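You operate a simulated robot arm through the tools that you are given. There is no shell and no other tool. Be economical: measure what you need, move in short steps, check, and stop when the job is done.

You run a simulated robot arm. Do the job below in one go: nothing can be reset, and whatever is moved stays where it is left.

Task
Take the shim from the top of the oil bench and put it on the oiled silver blank.
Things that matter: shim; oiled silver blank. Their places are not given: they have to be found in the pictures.

It is judged by the outcome, as a careful person would: the job done as asked, and still so three seconds after it is handed in. It fails if anything else is knocked over, pushed out of place, dropped, spilled or broken.

Robot
A 6-joint arm with a two-finger parallel gripper, fixed in place. Base frame: the origin is at the foot of the arm, x ahead of it, y to its left, z up; the work surface is at about z = 0. Readings come in cm, degrees, newtons and seconds.
With the tool pointing down near the work surface it reaches from about 16 to 42 cm from the base axis. Its first joint turns from -66.0 to 66.0 degrees. Payload 1.57 kg.
The TCP is the grasp point between the finger pads, 3 cm short of the fingertips. In the tool frame z runs along the fingers and y along their closing line. The gripper opens to 8 cm. The fingers are 1.7 cm wide and 1.2 cm thick; the gripper's body (4 by 8.2 cm) begins 8 cm behind the TCP.
Orientation is told as [roll, pitch, yaw] about the base's x, y, z axes, in that order, counted from this pose: with the fingers straight down and closing along the base's y, the tool's x points along the base's -x, its y along +y and its z along -z.

Tools
- The arm moves only by the tool apply_moves. Its argument "moves" is a list of rows, each an object (a shift or turn left out is 0, a gripper value left out holds the last) with "claw": the finger opening in cm, from 0 to 8; "linear": the shift along the tool's x, y, z in units of 400 mm (1.0 is 400 mm), a list of three; "rot": the turn, a rotation vector about the tool's x, y, z in units of 180 degrees (1.0 is 180 degrees), a list of three. In form: [{"claw": claw, "linear": [dx, dy, dz], "rot": [wx, wy, wz]}, ...]. A call has 1 to 8 rows; each row is the pose to reach, as a shift and turn from the pose commanded when the call began, along the tool's axes at that moment. A call with a number of a shift or a turn outside -1 to 1 is refused whole. A row lasts 0.2 s, in which the tool goes at most 5 cm and 8.6 degrees; a call with a longer step from one row to the next is refused whole, and so is a gripper value outside its range. A pose out of reach is approached as far as the arm can. The call stops where the force on the tool passes 40 N (or 10 N more than at its start, if that is more) or the arm is blocked; 0.2 s more then pass. The fingers move at their own pace (about 15.3 cm/s each) and stop on an object; they squeeze with about 27 N. The grip force told is the motor's: it shows also when the fingers shut on nothing. Time passes only in rows, and 0.2 s behind the last, so rows that repeat a pose let the fingers close. It gives the time, the measured TCP pose, the force on the tool (base axes), the opening and the grip force at its end, in the units of the frame above (readings bear some noise).
- Cameras (640 x 400 px; columns grow to the right, rows downward): "scene" is fixed at [4.59, -35.17, 42.92]; the picture's right is [0.76, -0.65, 0.00], its down [-0.38, -0.44, -0.81] and it looks along [0.53, 0.62, -0.58] (base axes); focal length 349 px, centre (320, 200). "wrist" rides on the gripper at [-3.2, 0, -7.8] in the tool frame; the picture's right is [0.00, -1.00, 0.00], its down [0.97, 0.00, -0.24] and it looks along [0.24, 0.00, 0.97] (tool axes); focal length 218 px, centre (320, 200).
- camera(camera): a new picture of that camera. No time passes.
- measure_at(camera, pixels): there is no depth. For up to 12 entries [column, row, z] of the newest picture of that camera ("zoom" is the newest enlarged one), the place [x, y] in the base frame at which the ray of that pixel passes the height z, good to about 0.3 cm, but the place of the scene camera against the robot may be out by one fixed shift of up to 2.5 cm in any direction. No time passes.
- zoom(camera, box): a new picture of the part [left, top, right, bottom] of that camera's present view, enlarged. No time passes.
- hand_in(): hands the job in; it is judged then, once.

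Go step by step. Measure first, check grasps and placings, and put right what went wrong. The budget is 60 turns and 26 pictures, counting those below and the enlarged ones. Unless the task says otherwise, let go and move clear before handing in, and close with one line.

The tools are called after ">>>" as a command line: name --argument value ..., lists and objects as JSON in quotes. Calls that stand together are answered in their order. apply_moves: Moves the arm, as the interface text tells. Its arguments: {"type":"object","properties":{"moves":{"type":"array"}},"required":["moves"]} The other tools are called the same way: camera (camera) takes a picture; measure_at (camera, pixels) gives the place at which the rays of pixels pass given heights; zoom (camera, box) takes an enlarged picture of a part of a camera's view; hand_in () hands the job in.

At the start:

```text
clock: 0.0
tool_pos: [29.52, -3.93, 22.05]
ee_rot: [0.0, -0.1, -0.1]
force: [-0.4, 0.2, 0.0]
gripper_width: 8.0
gripper_force: 0.1
```

scene: 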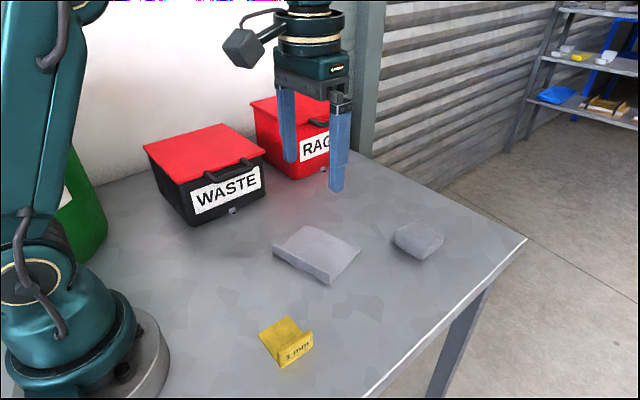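
wrist: 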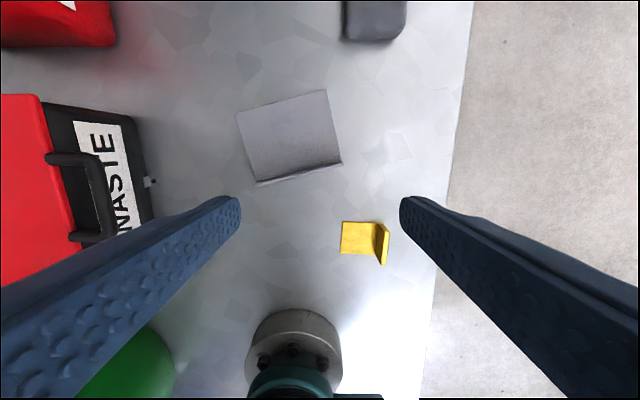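

The yellow "1 mm" piece at scene (287,342) looks like the shim. The grey block at (316,254) may be the blank, with another grey lump at (418,240). I'll zoom in on all of them.

>>> zoom --camera "scene" --box '[240, 200, 460, 380]'

>>> zoom --camera "wrist" --box '[220, 80, 420, 280]'

>>> measure_at --camera "wrist" --pixels '[[341, 222, 0], [341, 254, 0], [376, 222, 0], [376, 256, 0], [389, 232, 2], [383, 265, 2], [236, 112, 2], [326, 90, 2], [341, 162, 2], [256, 183, 2], [376, 20, 2]]'

>>> measure_at --camera "scene" --pixels '[[259, 332, 0], [290, 316, 0], [280, 367, 0], [312, 347, 0], [281, 352, 2], [311, 332, 2], [273, 244, 2], [306, 226, 2], [360, 249, 2], [329, 276, 2], [330, 285, 0]]'

```text
2.22 times, centred on (350, 290) of scene
```

zoom: 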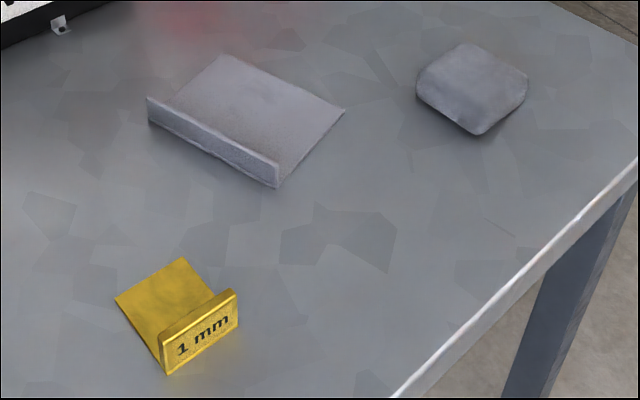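

```text
2.00 times, centred on (320, 180) of wrist
```

zoom: 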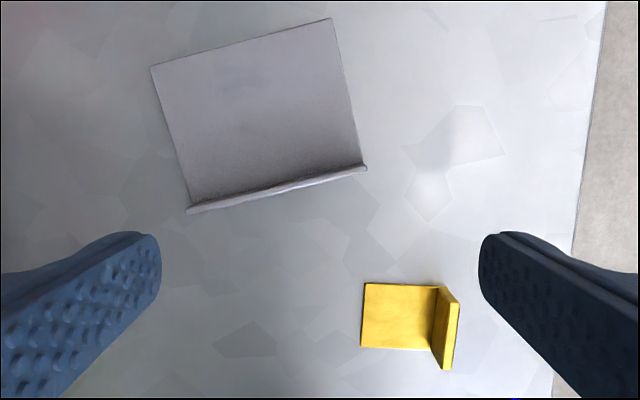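

```text
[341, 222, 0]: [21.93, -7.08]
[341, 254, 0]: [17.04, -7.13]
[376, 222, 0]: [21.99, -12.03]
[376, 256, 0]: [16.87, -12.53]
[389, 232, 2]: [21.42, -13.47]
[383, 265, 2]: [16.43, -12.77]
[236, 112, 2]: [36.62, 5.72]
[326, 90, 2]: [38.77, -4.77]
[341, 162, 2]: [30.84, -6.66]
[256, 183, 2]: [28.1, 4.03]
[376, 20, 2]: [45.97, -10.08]
```

```text
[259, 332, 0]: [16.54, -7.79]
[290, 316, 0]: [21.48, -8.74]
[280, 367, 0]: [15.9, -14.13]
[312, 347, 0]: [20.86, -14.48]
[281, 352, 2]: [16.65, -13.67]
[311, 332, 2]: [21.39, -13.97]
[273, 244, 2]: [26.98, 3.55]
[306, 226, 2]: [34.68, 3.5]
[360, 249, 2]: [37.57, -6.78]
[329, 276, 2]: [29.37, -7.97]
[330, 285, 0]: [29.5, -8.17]
```

The shim is an L-shape: a plate on the table with an upright flange along x near y=-13. The large grey plate has a lip and may slope, and since it is oiled the shim could slide. I'll look closer at its shape and at the second lump.

>>> zoom --camera "scene" --box '[262, 210, 372, 295]'

>>> zoom --camera "scene" --box '[250, 308, 325, 375]'

>>> zoom --camera "scene" --box '[375, 205, 465, 275]'

```text
4.71 times, centred on (317, 252) of scene
```

zoom: 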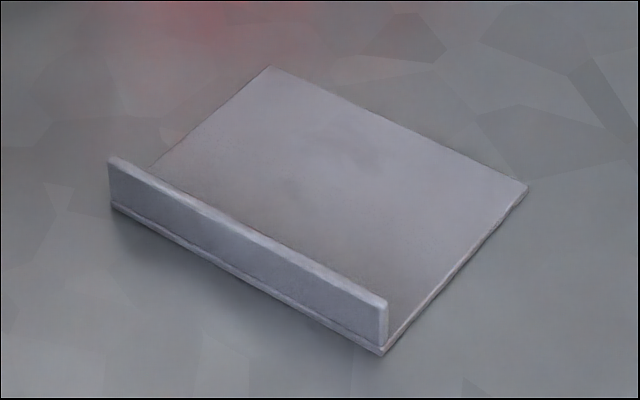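

```text
5.97 times, centred on (288, 342) of scene
```

zoom: 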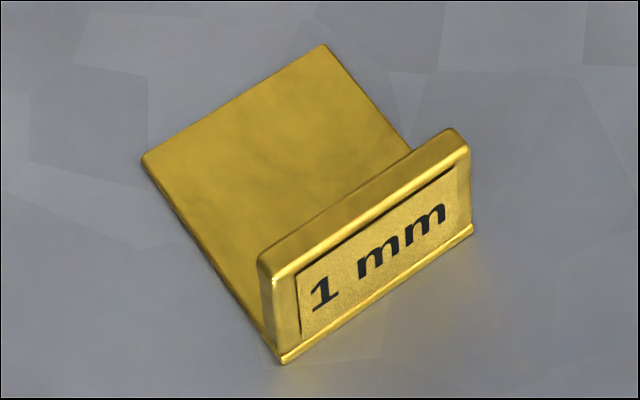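

```text
5.71 times, centred on (420, 240) of scene
```

zoom: 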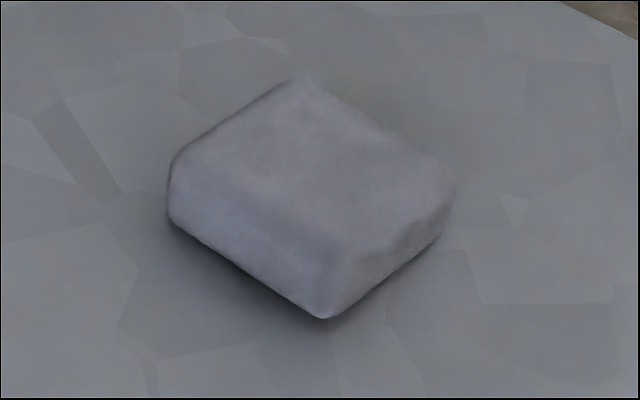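

The grey plate is a thin flat sheet with a lip, so it is the silver blank. The cushion-like lump is something else, and I'll stay clear of it. The shim's flange is about 2.4 cm tall and 0.7 cm thick, which makes a good handle. I'll move above it for a closer look.

>>> apply_moves --moves '[{"claw": 8, "linear": [0.06375, -0.05625, 0.05]}, {"linear": [0.1275, -0.1125, 0.1]}, {"linear": [0.19125, -0.16875, 0.15]}, {"linear": [0.255, -0.225, 0.2]}, {"linear": [0.255, -0.225, 0.2]}]'

>>> camera --camera "wrist"

```text
clock: 1.2
tool_pos: [19.31, -12.93, 14.07]
ee_rot: [-0.1, -0.1, 0.0]
force: [-0.5, 0.2, -1.0]
gripper_width: 8.0
gripper_force: 0.0
```

```text
18 pictures are left
```

wrist: 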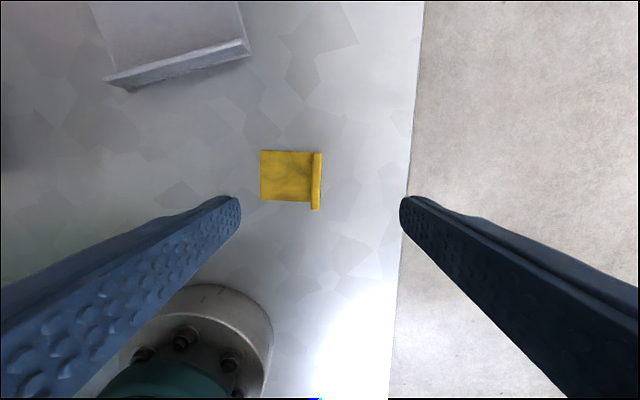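

>>> zoom --camera "wrist" --box '[250, 140, 330, 220]'

>>> measure_at --camera "wrist" --pixels '[[313, 152, 2.4], [322, 152, 2.4], [312, 210, 2.4], [319, 210, 2.4], [260, 151, 0.3], [262, 201, 0.3], [104, 80, 2], [127, 90, 2], [250, 55, 2], [242, 40, 2], [248, 55, 0]]'

```text
5.00 times, centred on (290, 180) of wrist
```

zoom: 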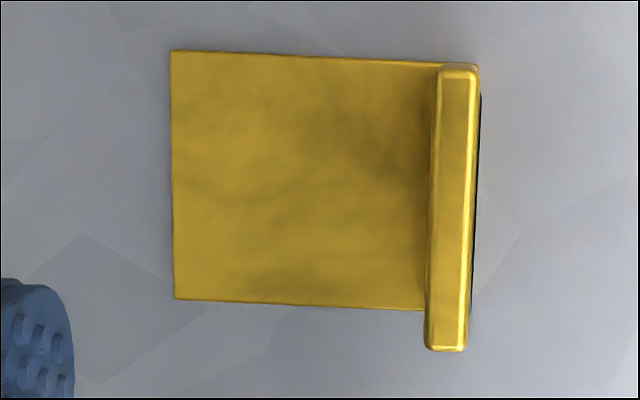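

```text
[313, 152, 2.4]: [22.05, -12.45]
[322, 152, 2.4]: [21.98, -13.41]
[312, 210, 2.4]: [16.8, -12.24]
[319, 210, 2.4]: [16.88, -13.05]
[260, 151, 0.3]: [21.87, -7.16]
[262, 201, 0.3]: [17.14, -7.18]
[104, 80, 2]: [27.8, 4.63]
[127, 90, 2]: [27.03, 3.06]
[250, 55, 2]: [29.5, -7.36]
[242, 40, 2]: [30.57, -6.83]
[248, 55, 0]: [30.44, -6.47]
```

The zoom shows the flange centred at about (19.4, -12.75). It is yawed about -3°, roughly 0.9 thick and 2.4 tall. I'll turn the gripper 3°, narrow it and descend around the flange.

>>> apply_moves --moves '[{"claw": 5, "linear": [0, 0.003, 0.08], "rot": [0, 0, 0.0167]}, {"linear": [-0.002, 0.004, 0.16], "rot": [0, 0, 0.0167]}, {"linear": [-0.002, 0.004, 0.22], "rot": [0, 0, 0.0167]}, {"linear": [-0.002, 0.004, 0.245], "rot": [0, 0, 0.0167]}, {"linear": [-0.002, 0.004, 0.26], "rot": [0, 0, 0.0167]}, {"linear": [-0.002, 0.004, 0.26], "rot": [0, 0, 0.0167]}]'

>>> camera --camera "wrist"

>>> zoom --camera "scene" --box '[220, 270, 360, 390]'

```text
clock: 2.6
tool_pos: [19.25, -12.78, 3.71]
ee_rot: [0.0, -0.1, -3.1]
force: [0.5, -0.5, -0.2]
gripper_width: 5.02
gripper_force: 0.0
```

```text
16 pictures are left
```

wrist: 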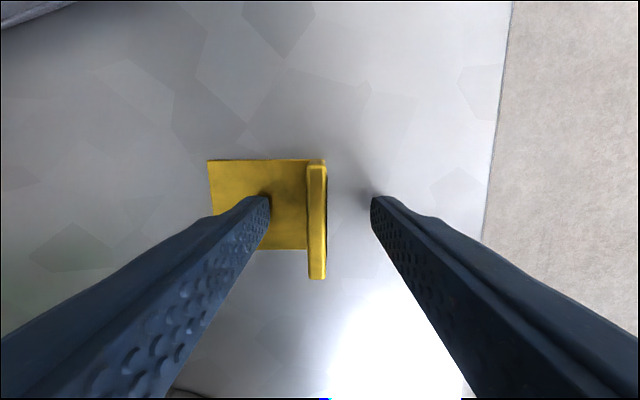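

```text
3.33 times, centred on (290, 330) of scene
```

zoom: 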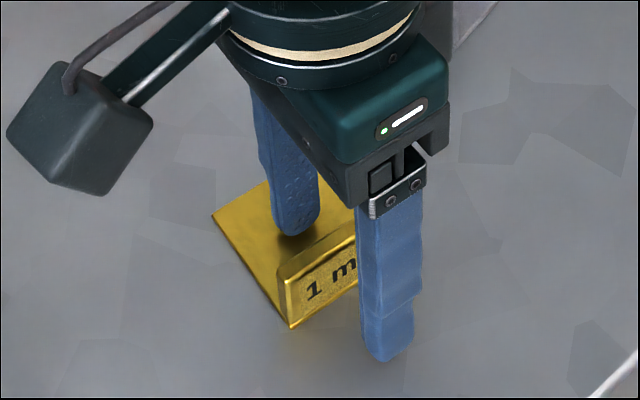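

The flange at wrist column 317 is centred between the fingertips (midpoint about 320) and aligned with them. I'll close the gripper.

>>> apply_moves --moves '[{"claw": 3}, {"claw": 0}, {"claw": 0}, {"claw": 0}]'

```text
clock: 3.6
tool_pos: [19.35, -12.7, 3.6]
ee_rot: [0.1, -0.1, -3.1]
force: [0.2, 0.1, -0.1]
gripper_width: 0.71
gripper_force: 26.1
```

The fingers hold something 0.71 cm wide at 26 N, so the flange is gripped. I'll lift straight up and check.

>>> apply_moves --moves '[{"linear": [0, 0, -0.01]}, {"linear": [0, 0, -0.05]}, {"linear": [0, 0, -0.12]}, {"linear": [0, 0, -0.2]}, {"linear": [0, 0, -0.2]}]'

>>> camera --camera "wrist"

```text
clock: 4.8
tool_pos: [19.36, -12.7, 11.83]
ee_rot: [-0.1, -0.1, -3.1]
force: [0.5, 0.9, -0.7]
gripper_width: 0.71
gripper_force: 26.4
```

```text
14 pictures are left
```

wrist: 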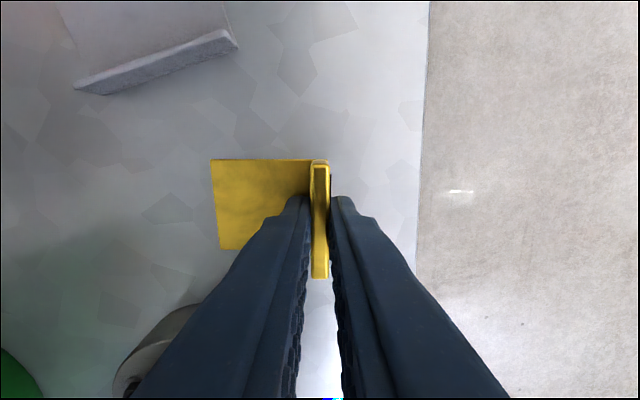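

The shim hangs level from the fingers. I'll carry it above the blank (flange target about (34.7, -2.7)) and turn it +16° to match the blank's yaw.

>>> apply_moves --moves '[{"linear": [-0.0737, 0.0541, -0.01], "rot": [0, 0, -0.0178]}, {"linear": [-0.1474, 0.1081, -0.02], "rot": [0, 0, -0.0356]}, {"linear": [-0.221, 0.1622, -0.03], "rot": [0, 0, -0.0534]}, {"linear": [-0.2947, 0.2162, -0.04], "rot": [0, 0, -0.0712]}, {"linear": [-0.3684, 0.2703, -0.05], "rot": [0, 0, -0.089]}, {"linear": [-0.3684, 0.2703, -0.05], "rot": [0, 0, -0.089]}]'

>>> camera --camera "wrist"

>>> camera --camera "scene"

```text
clock: 6.2
tool_pos: [34.63, -2.61, 13.53]
ee_rot: [-0.1, 0.0, 13.1]
force: [0.7, 0.5, -0.3]
gripper_width: 0.69
gripper_force: 26.4
```

```text
13 pictures are left
```

wrist: 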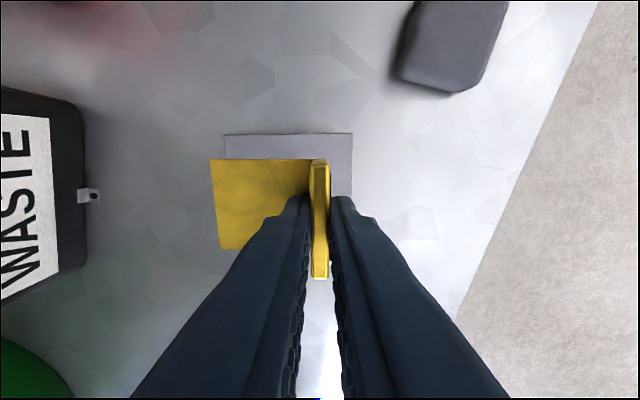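

```text
12 pictures are left
```

scene: 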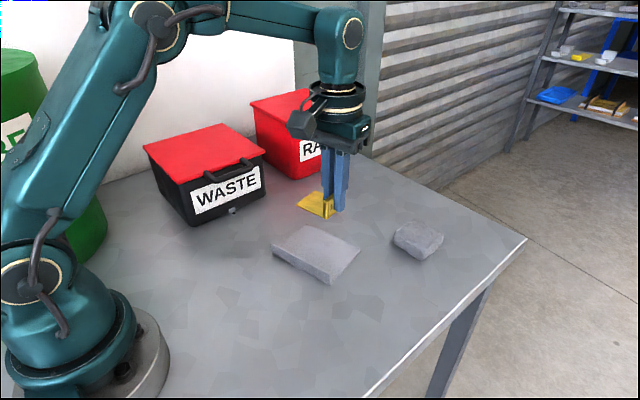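

The blank's far edge at wrist (224,134)–(352,133) is parallel to the shim's edge, so the yaw matches. I'll measure its corners, and the shim's edges at their carried height.

>>> measure_at --camera "wrist" --pixels '[[224, 134, 0.3], [352, 133, 0.3], [210, 160, 10], [218, 250, 10], [329, 162, 12.3], [329, 277, 12.3], [352, 190, 0.3]]'

```text
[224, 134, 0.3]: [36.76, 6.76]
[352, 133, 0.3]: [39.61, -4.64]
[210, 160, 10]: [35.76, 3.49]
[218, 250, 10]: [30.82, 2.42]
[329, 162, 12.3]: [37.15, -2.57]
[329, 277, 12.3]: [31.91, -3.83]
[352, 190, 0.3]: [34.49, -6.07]
```

The shim's centre, about (33.9, -0.1), is nearly over the middle of the blank's flat area at (34.2, 0.1). I'll shift 0.3 cm and descend to just above contact.

>>> apply_moves --moves '[{"linear": [-0.0085, 0.003, 0.08]}, {"linear": [-0.0085, 0.003, 0.16]}, {"linear": [-0.0085, 0.003, 0.215]}, {"linear": [-0.0085, 0.003, 0.23]}, {"linear": [-0.0085, 0.003, 0.23]}]'

>>> camera --camera "wrist"

>>> zoom --camera "scene" --box '[262, 200, 382, 295]'

```text
clock: 7.4
tool_pos: [35.0, -2.56, 4.44]
ee_rot: [0.0, 0.0, 12.9]
force: [0.9, 0.3, -0.8]
gripper_width: 0.69
gripper_force: 26.7
```

```text
11 pictures are left
```

wrist: 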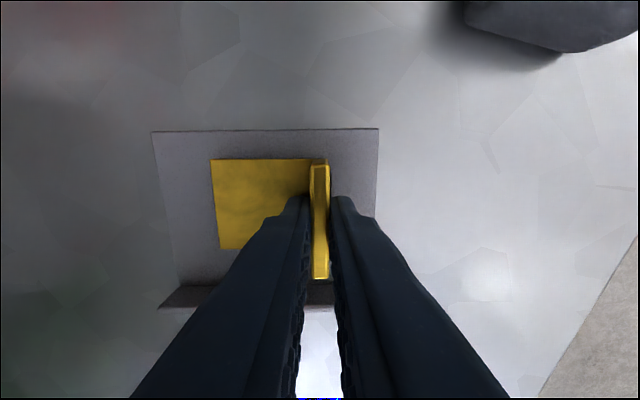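

```text
4.21 times, centred on (322, 248) of scene
```

zoom: 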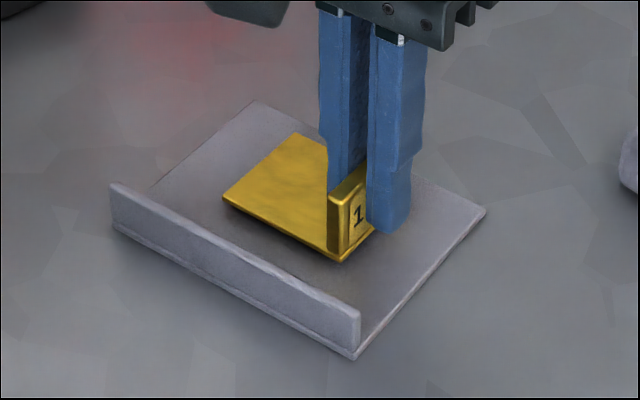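

The shim is well centred over the blank with about half a cm to go. I'll ease down in small steps and watch the force.

>>> apply_moves --moves '[{"linear": [0, 0, 0.004]}, {"linear": [0, 0, 0.008]}, {"linear": [0, 0, 0.011]}, {"linear": [0, 0, 0.011]}]'

```text
clock: 8.4
tool_pos: [34.82, -2.56, 3.99]
ee_rot: [0.0, -0.1, 13.0]
force: [-0.9, 0.5, 4.2]
gripper_width: 0.7
gripper_force: 26.6
```

The vertical force rose to about 4 N, which suggests first contact. I'll go down one tiny step more to confirm.

>>> apply_moves --moves '[{"linear": [0, 0, 0.001]}, {"linear": [0, 0, 0.001]}]'

```text
clock: 9.0
tool_pos: [34.87, -2.56, 4.0]
ee_rot: [-0.1, -0.1, 12.9]
force: [-2.0, 1.2, 12.2]
gripper_width: 0.7
gripper_force: 26.7
```

Contact is firm at 12 N, so the shim is seated. I'll relieve the pressure, open gradually, pause, and rise straight up.

>>> apply_moves --moves '[{"linear": [0, 0, -0.001]}, {"claw": 1.2, "linear": [0, 0, -0.001]}, {"claw": 2.5, "linear": [0, 0, -0.001]}, {"claw": 3, "linear": [0, 0, -0.001]}, {"claw": 3, "linear": [0, 0, -0.001]}]'

>>> camera --camera "wrist"

```text
clock: 10.2
tool_pos: [35.02, -2.55, 3.96]
ee_rot: [-0.1, -0.1, 12.9]
force: [0.4, 0.0, -0.5]
gripper_width: 3.02
gripper_force: 0.0
```

```text
9 pictures are left
```

wrist: 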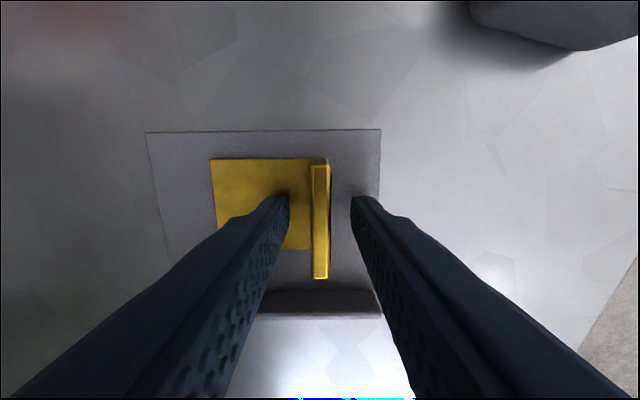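

The shim stayed put when released, flat in the middle of the blank, and the fingers are clear of it. I'll rise.

>>> apply_moves --moves '[{"linear": [0, 0, -0.03]}, {"linear": [0, 0, -0.1]}, {"linear": [0, 0, -0.2]}, {"linear": [0, 0, -0.3]}, {"linear": [0, 0, -0.3]}, {"linear": [0, 0, -0.3]}, {"linear": [0, 0, -0.3]}, {"linear": [0, 0, -0.3]}]'

>>> camera --camera "scene"

>>> camera --camera "wrist"

```text
clock: 12.0
tool_pos: [34.86, -2.39, 15.85]
ee_rot: [-0.1, -0.1, 13.0]
force: [0.2, 0.3, -0.5]
gripper_width: 2.99
gripper_force: 0.1
```

```text
8 pictures are left
```

scene: 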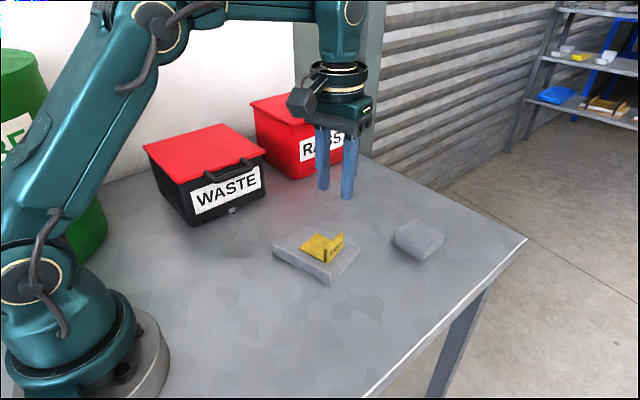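

```text
7 pictures are left
```

wrist: 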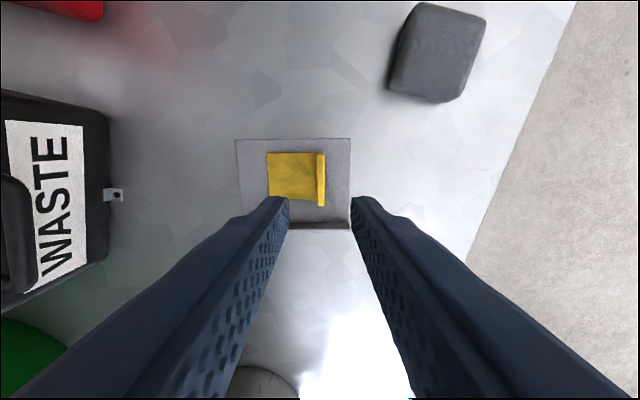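

The shim lies flat in the middle of the blank at scene (322,247). Its margins are unchanged since release, so it isn't sliding. Nothing else has moved and the arm is clear, so I'm handing in.

>>> hand_in

```text
The job is handed in.
```

The shim is resting on the oiled silver blank, released and stable, and nothing else was disturbed.
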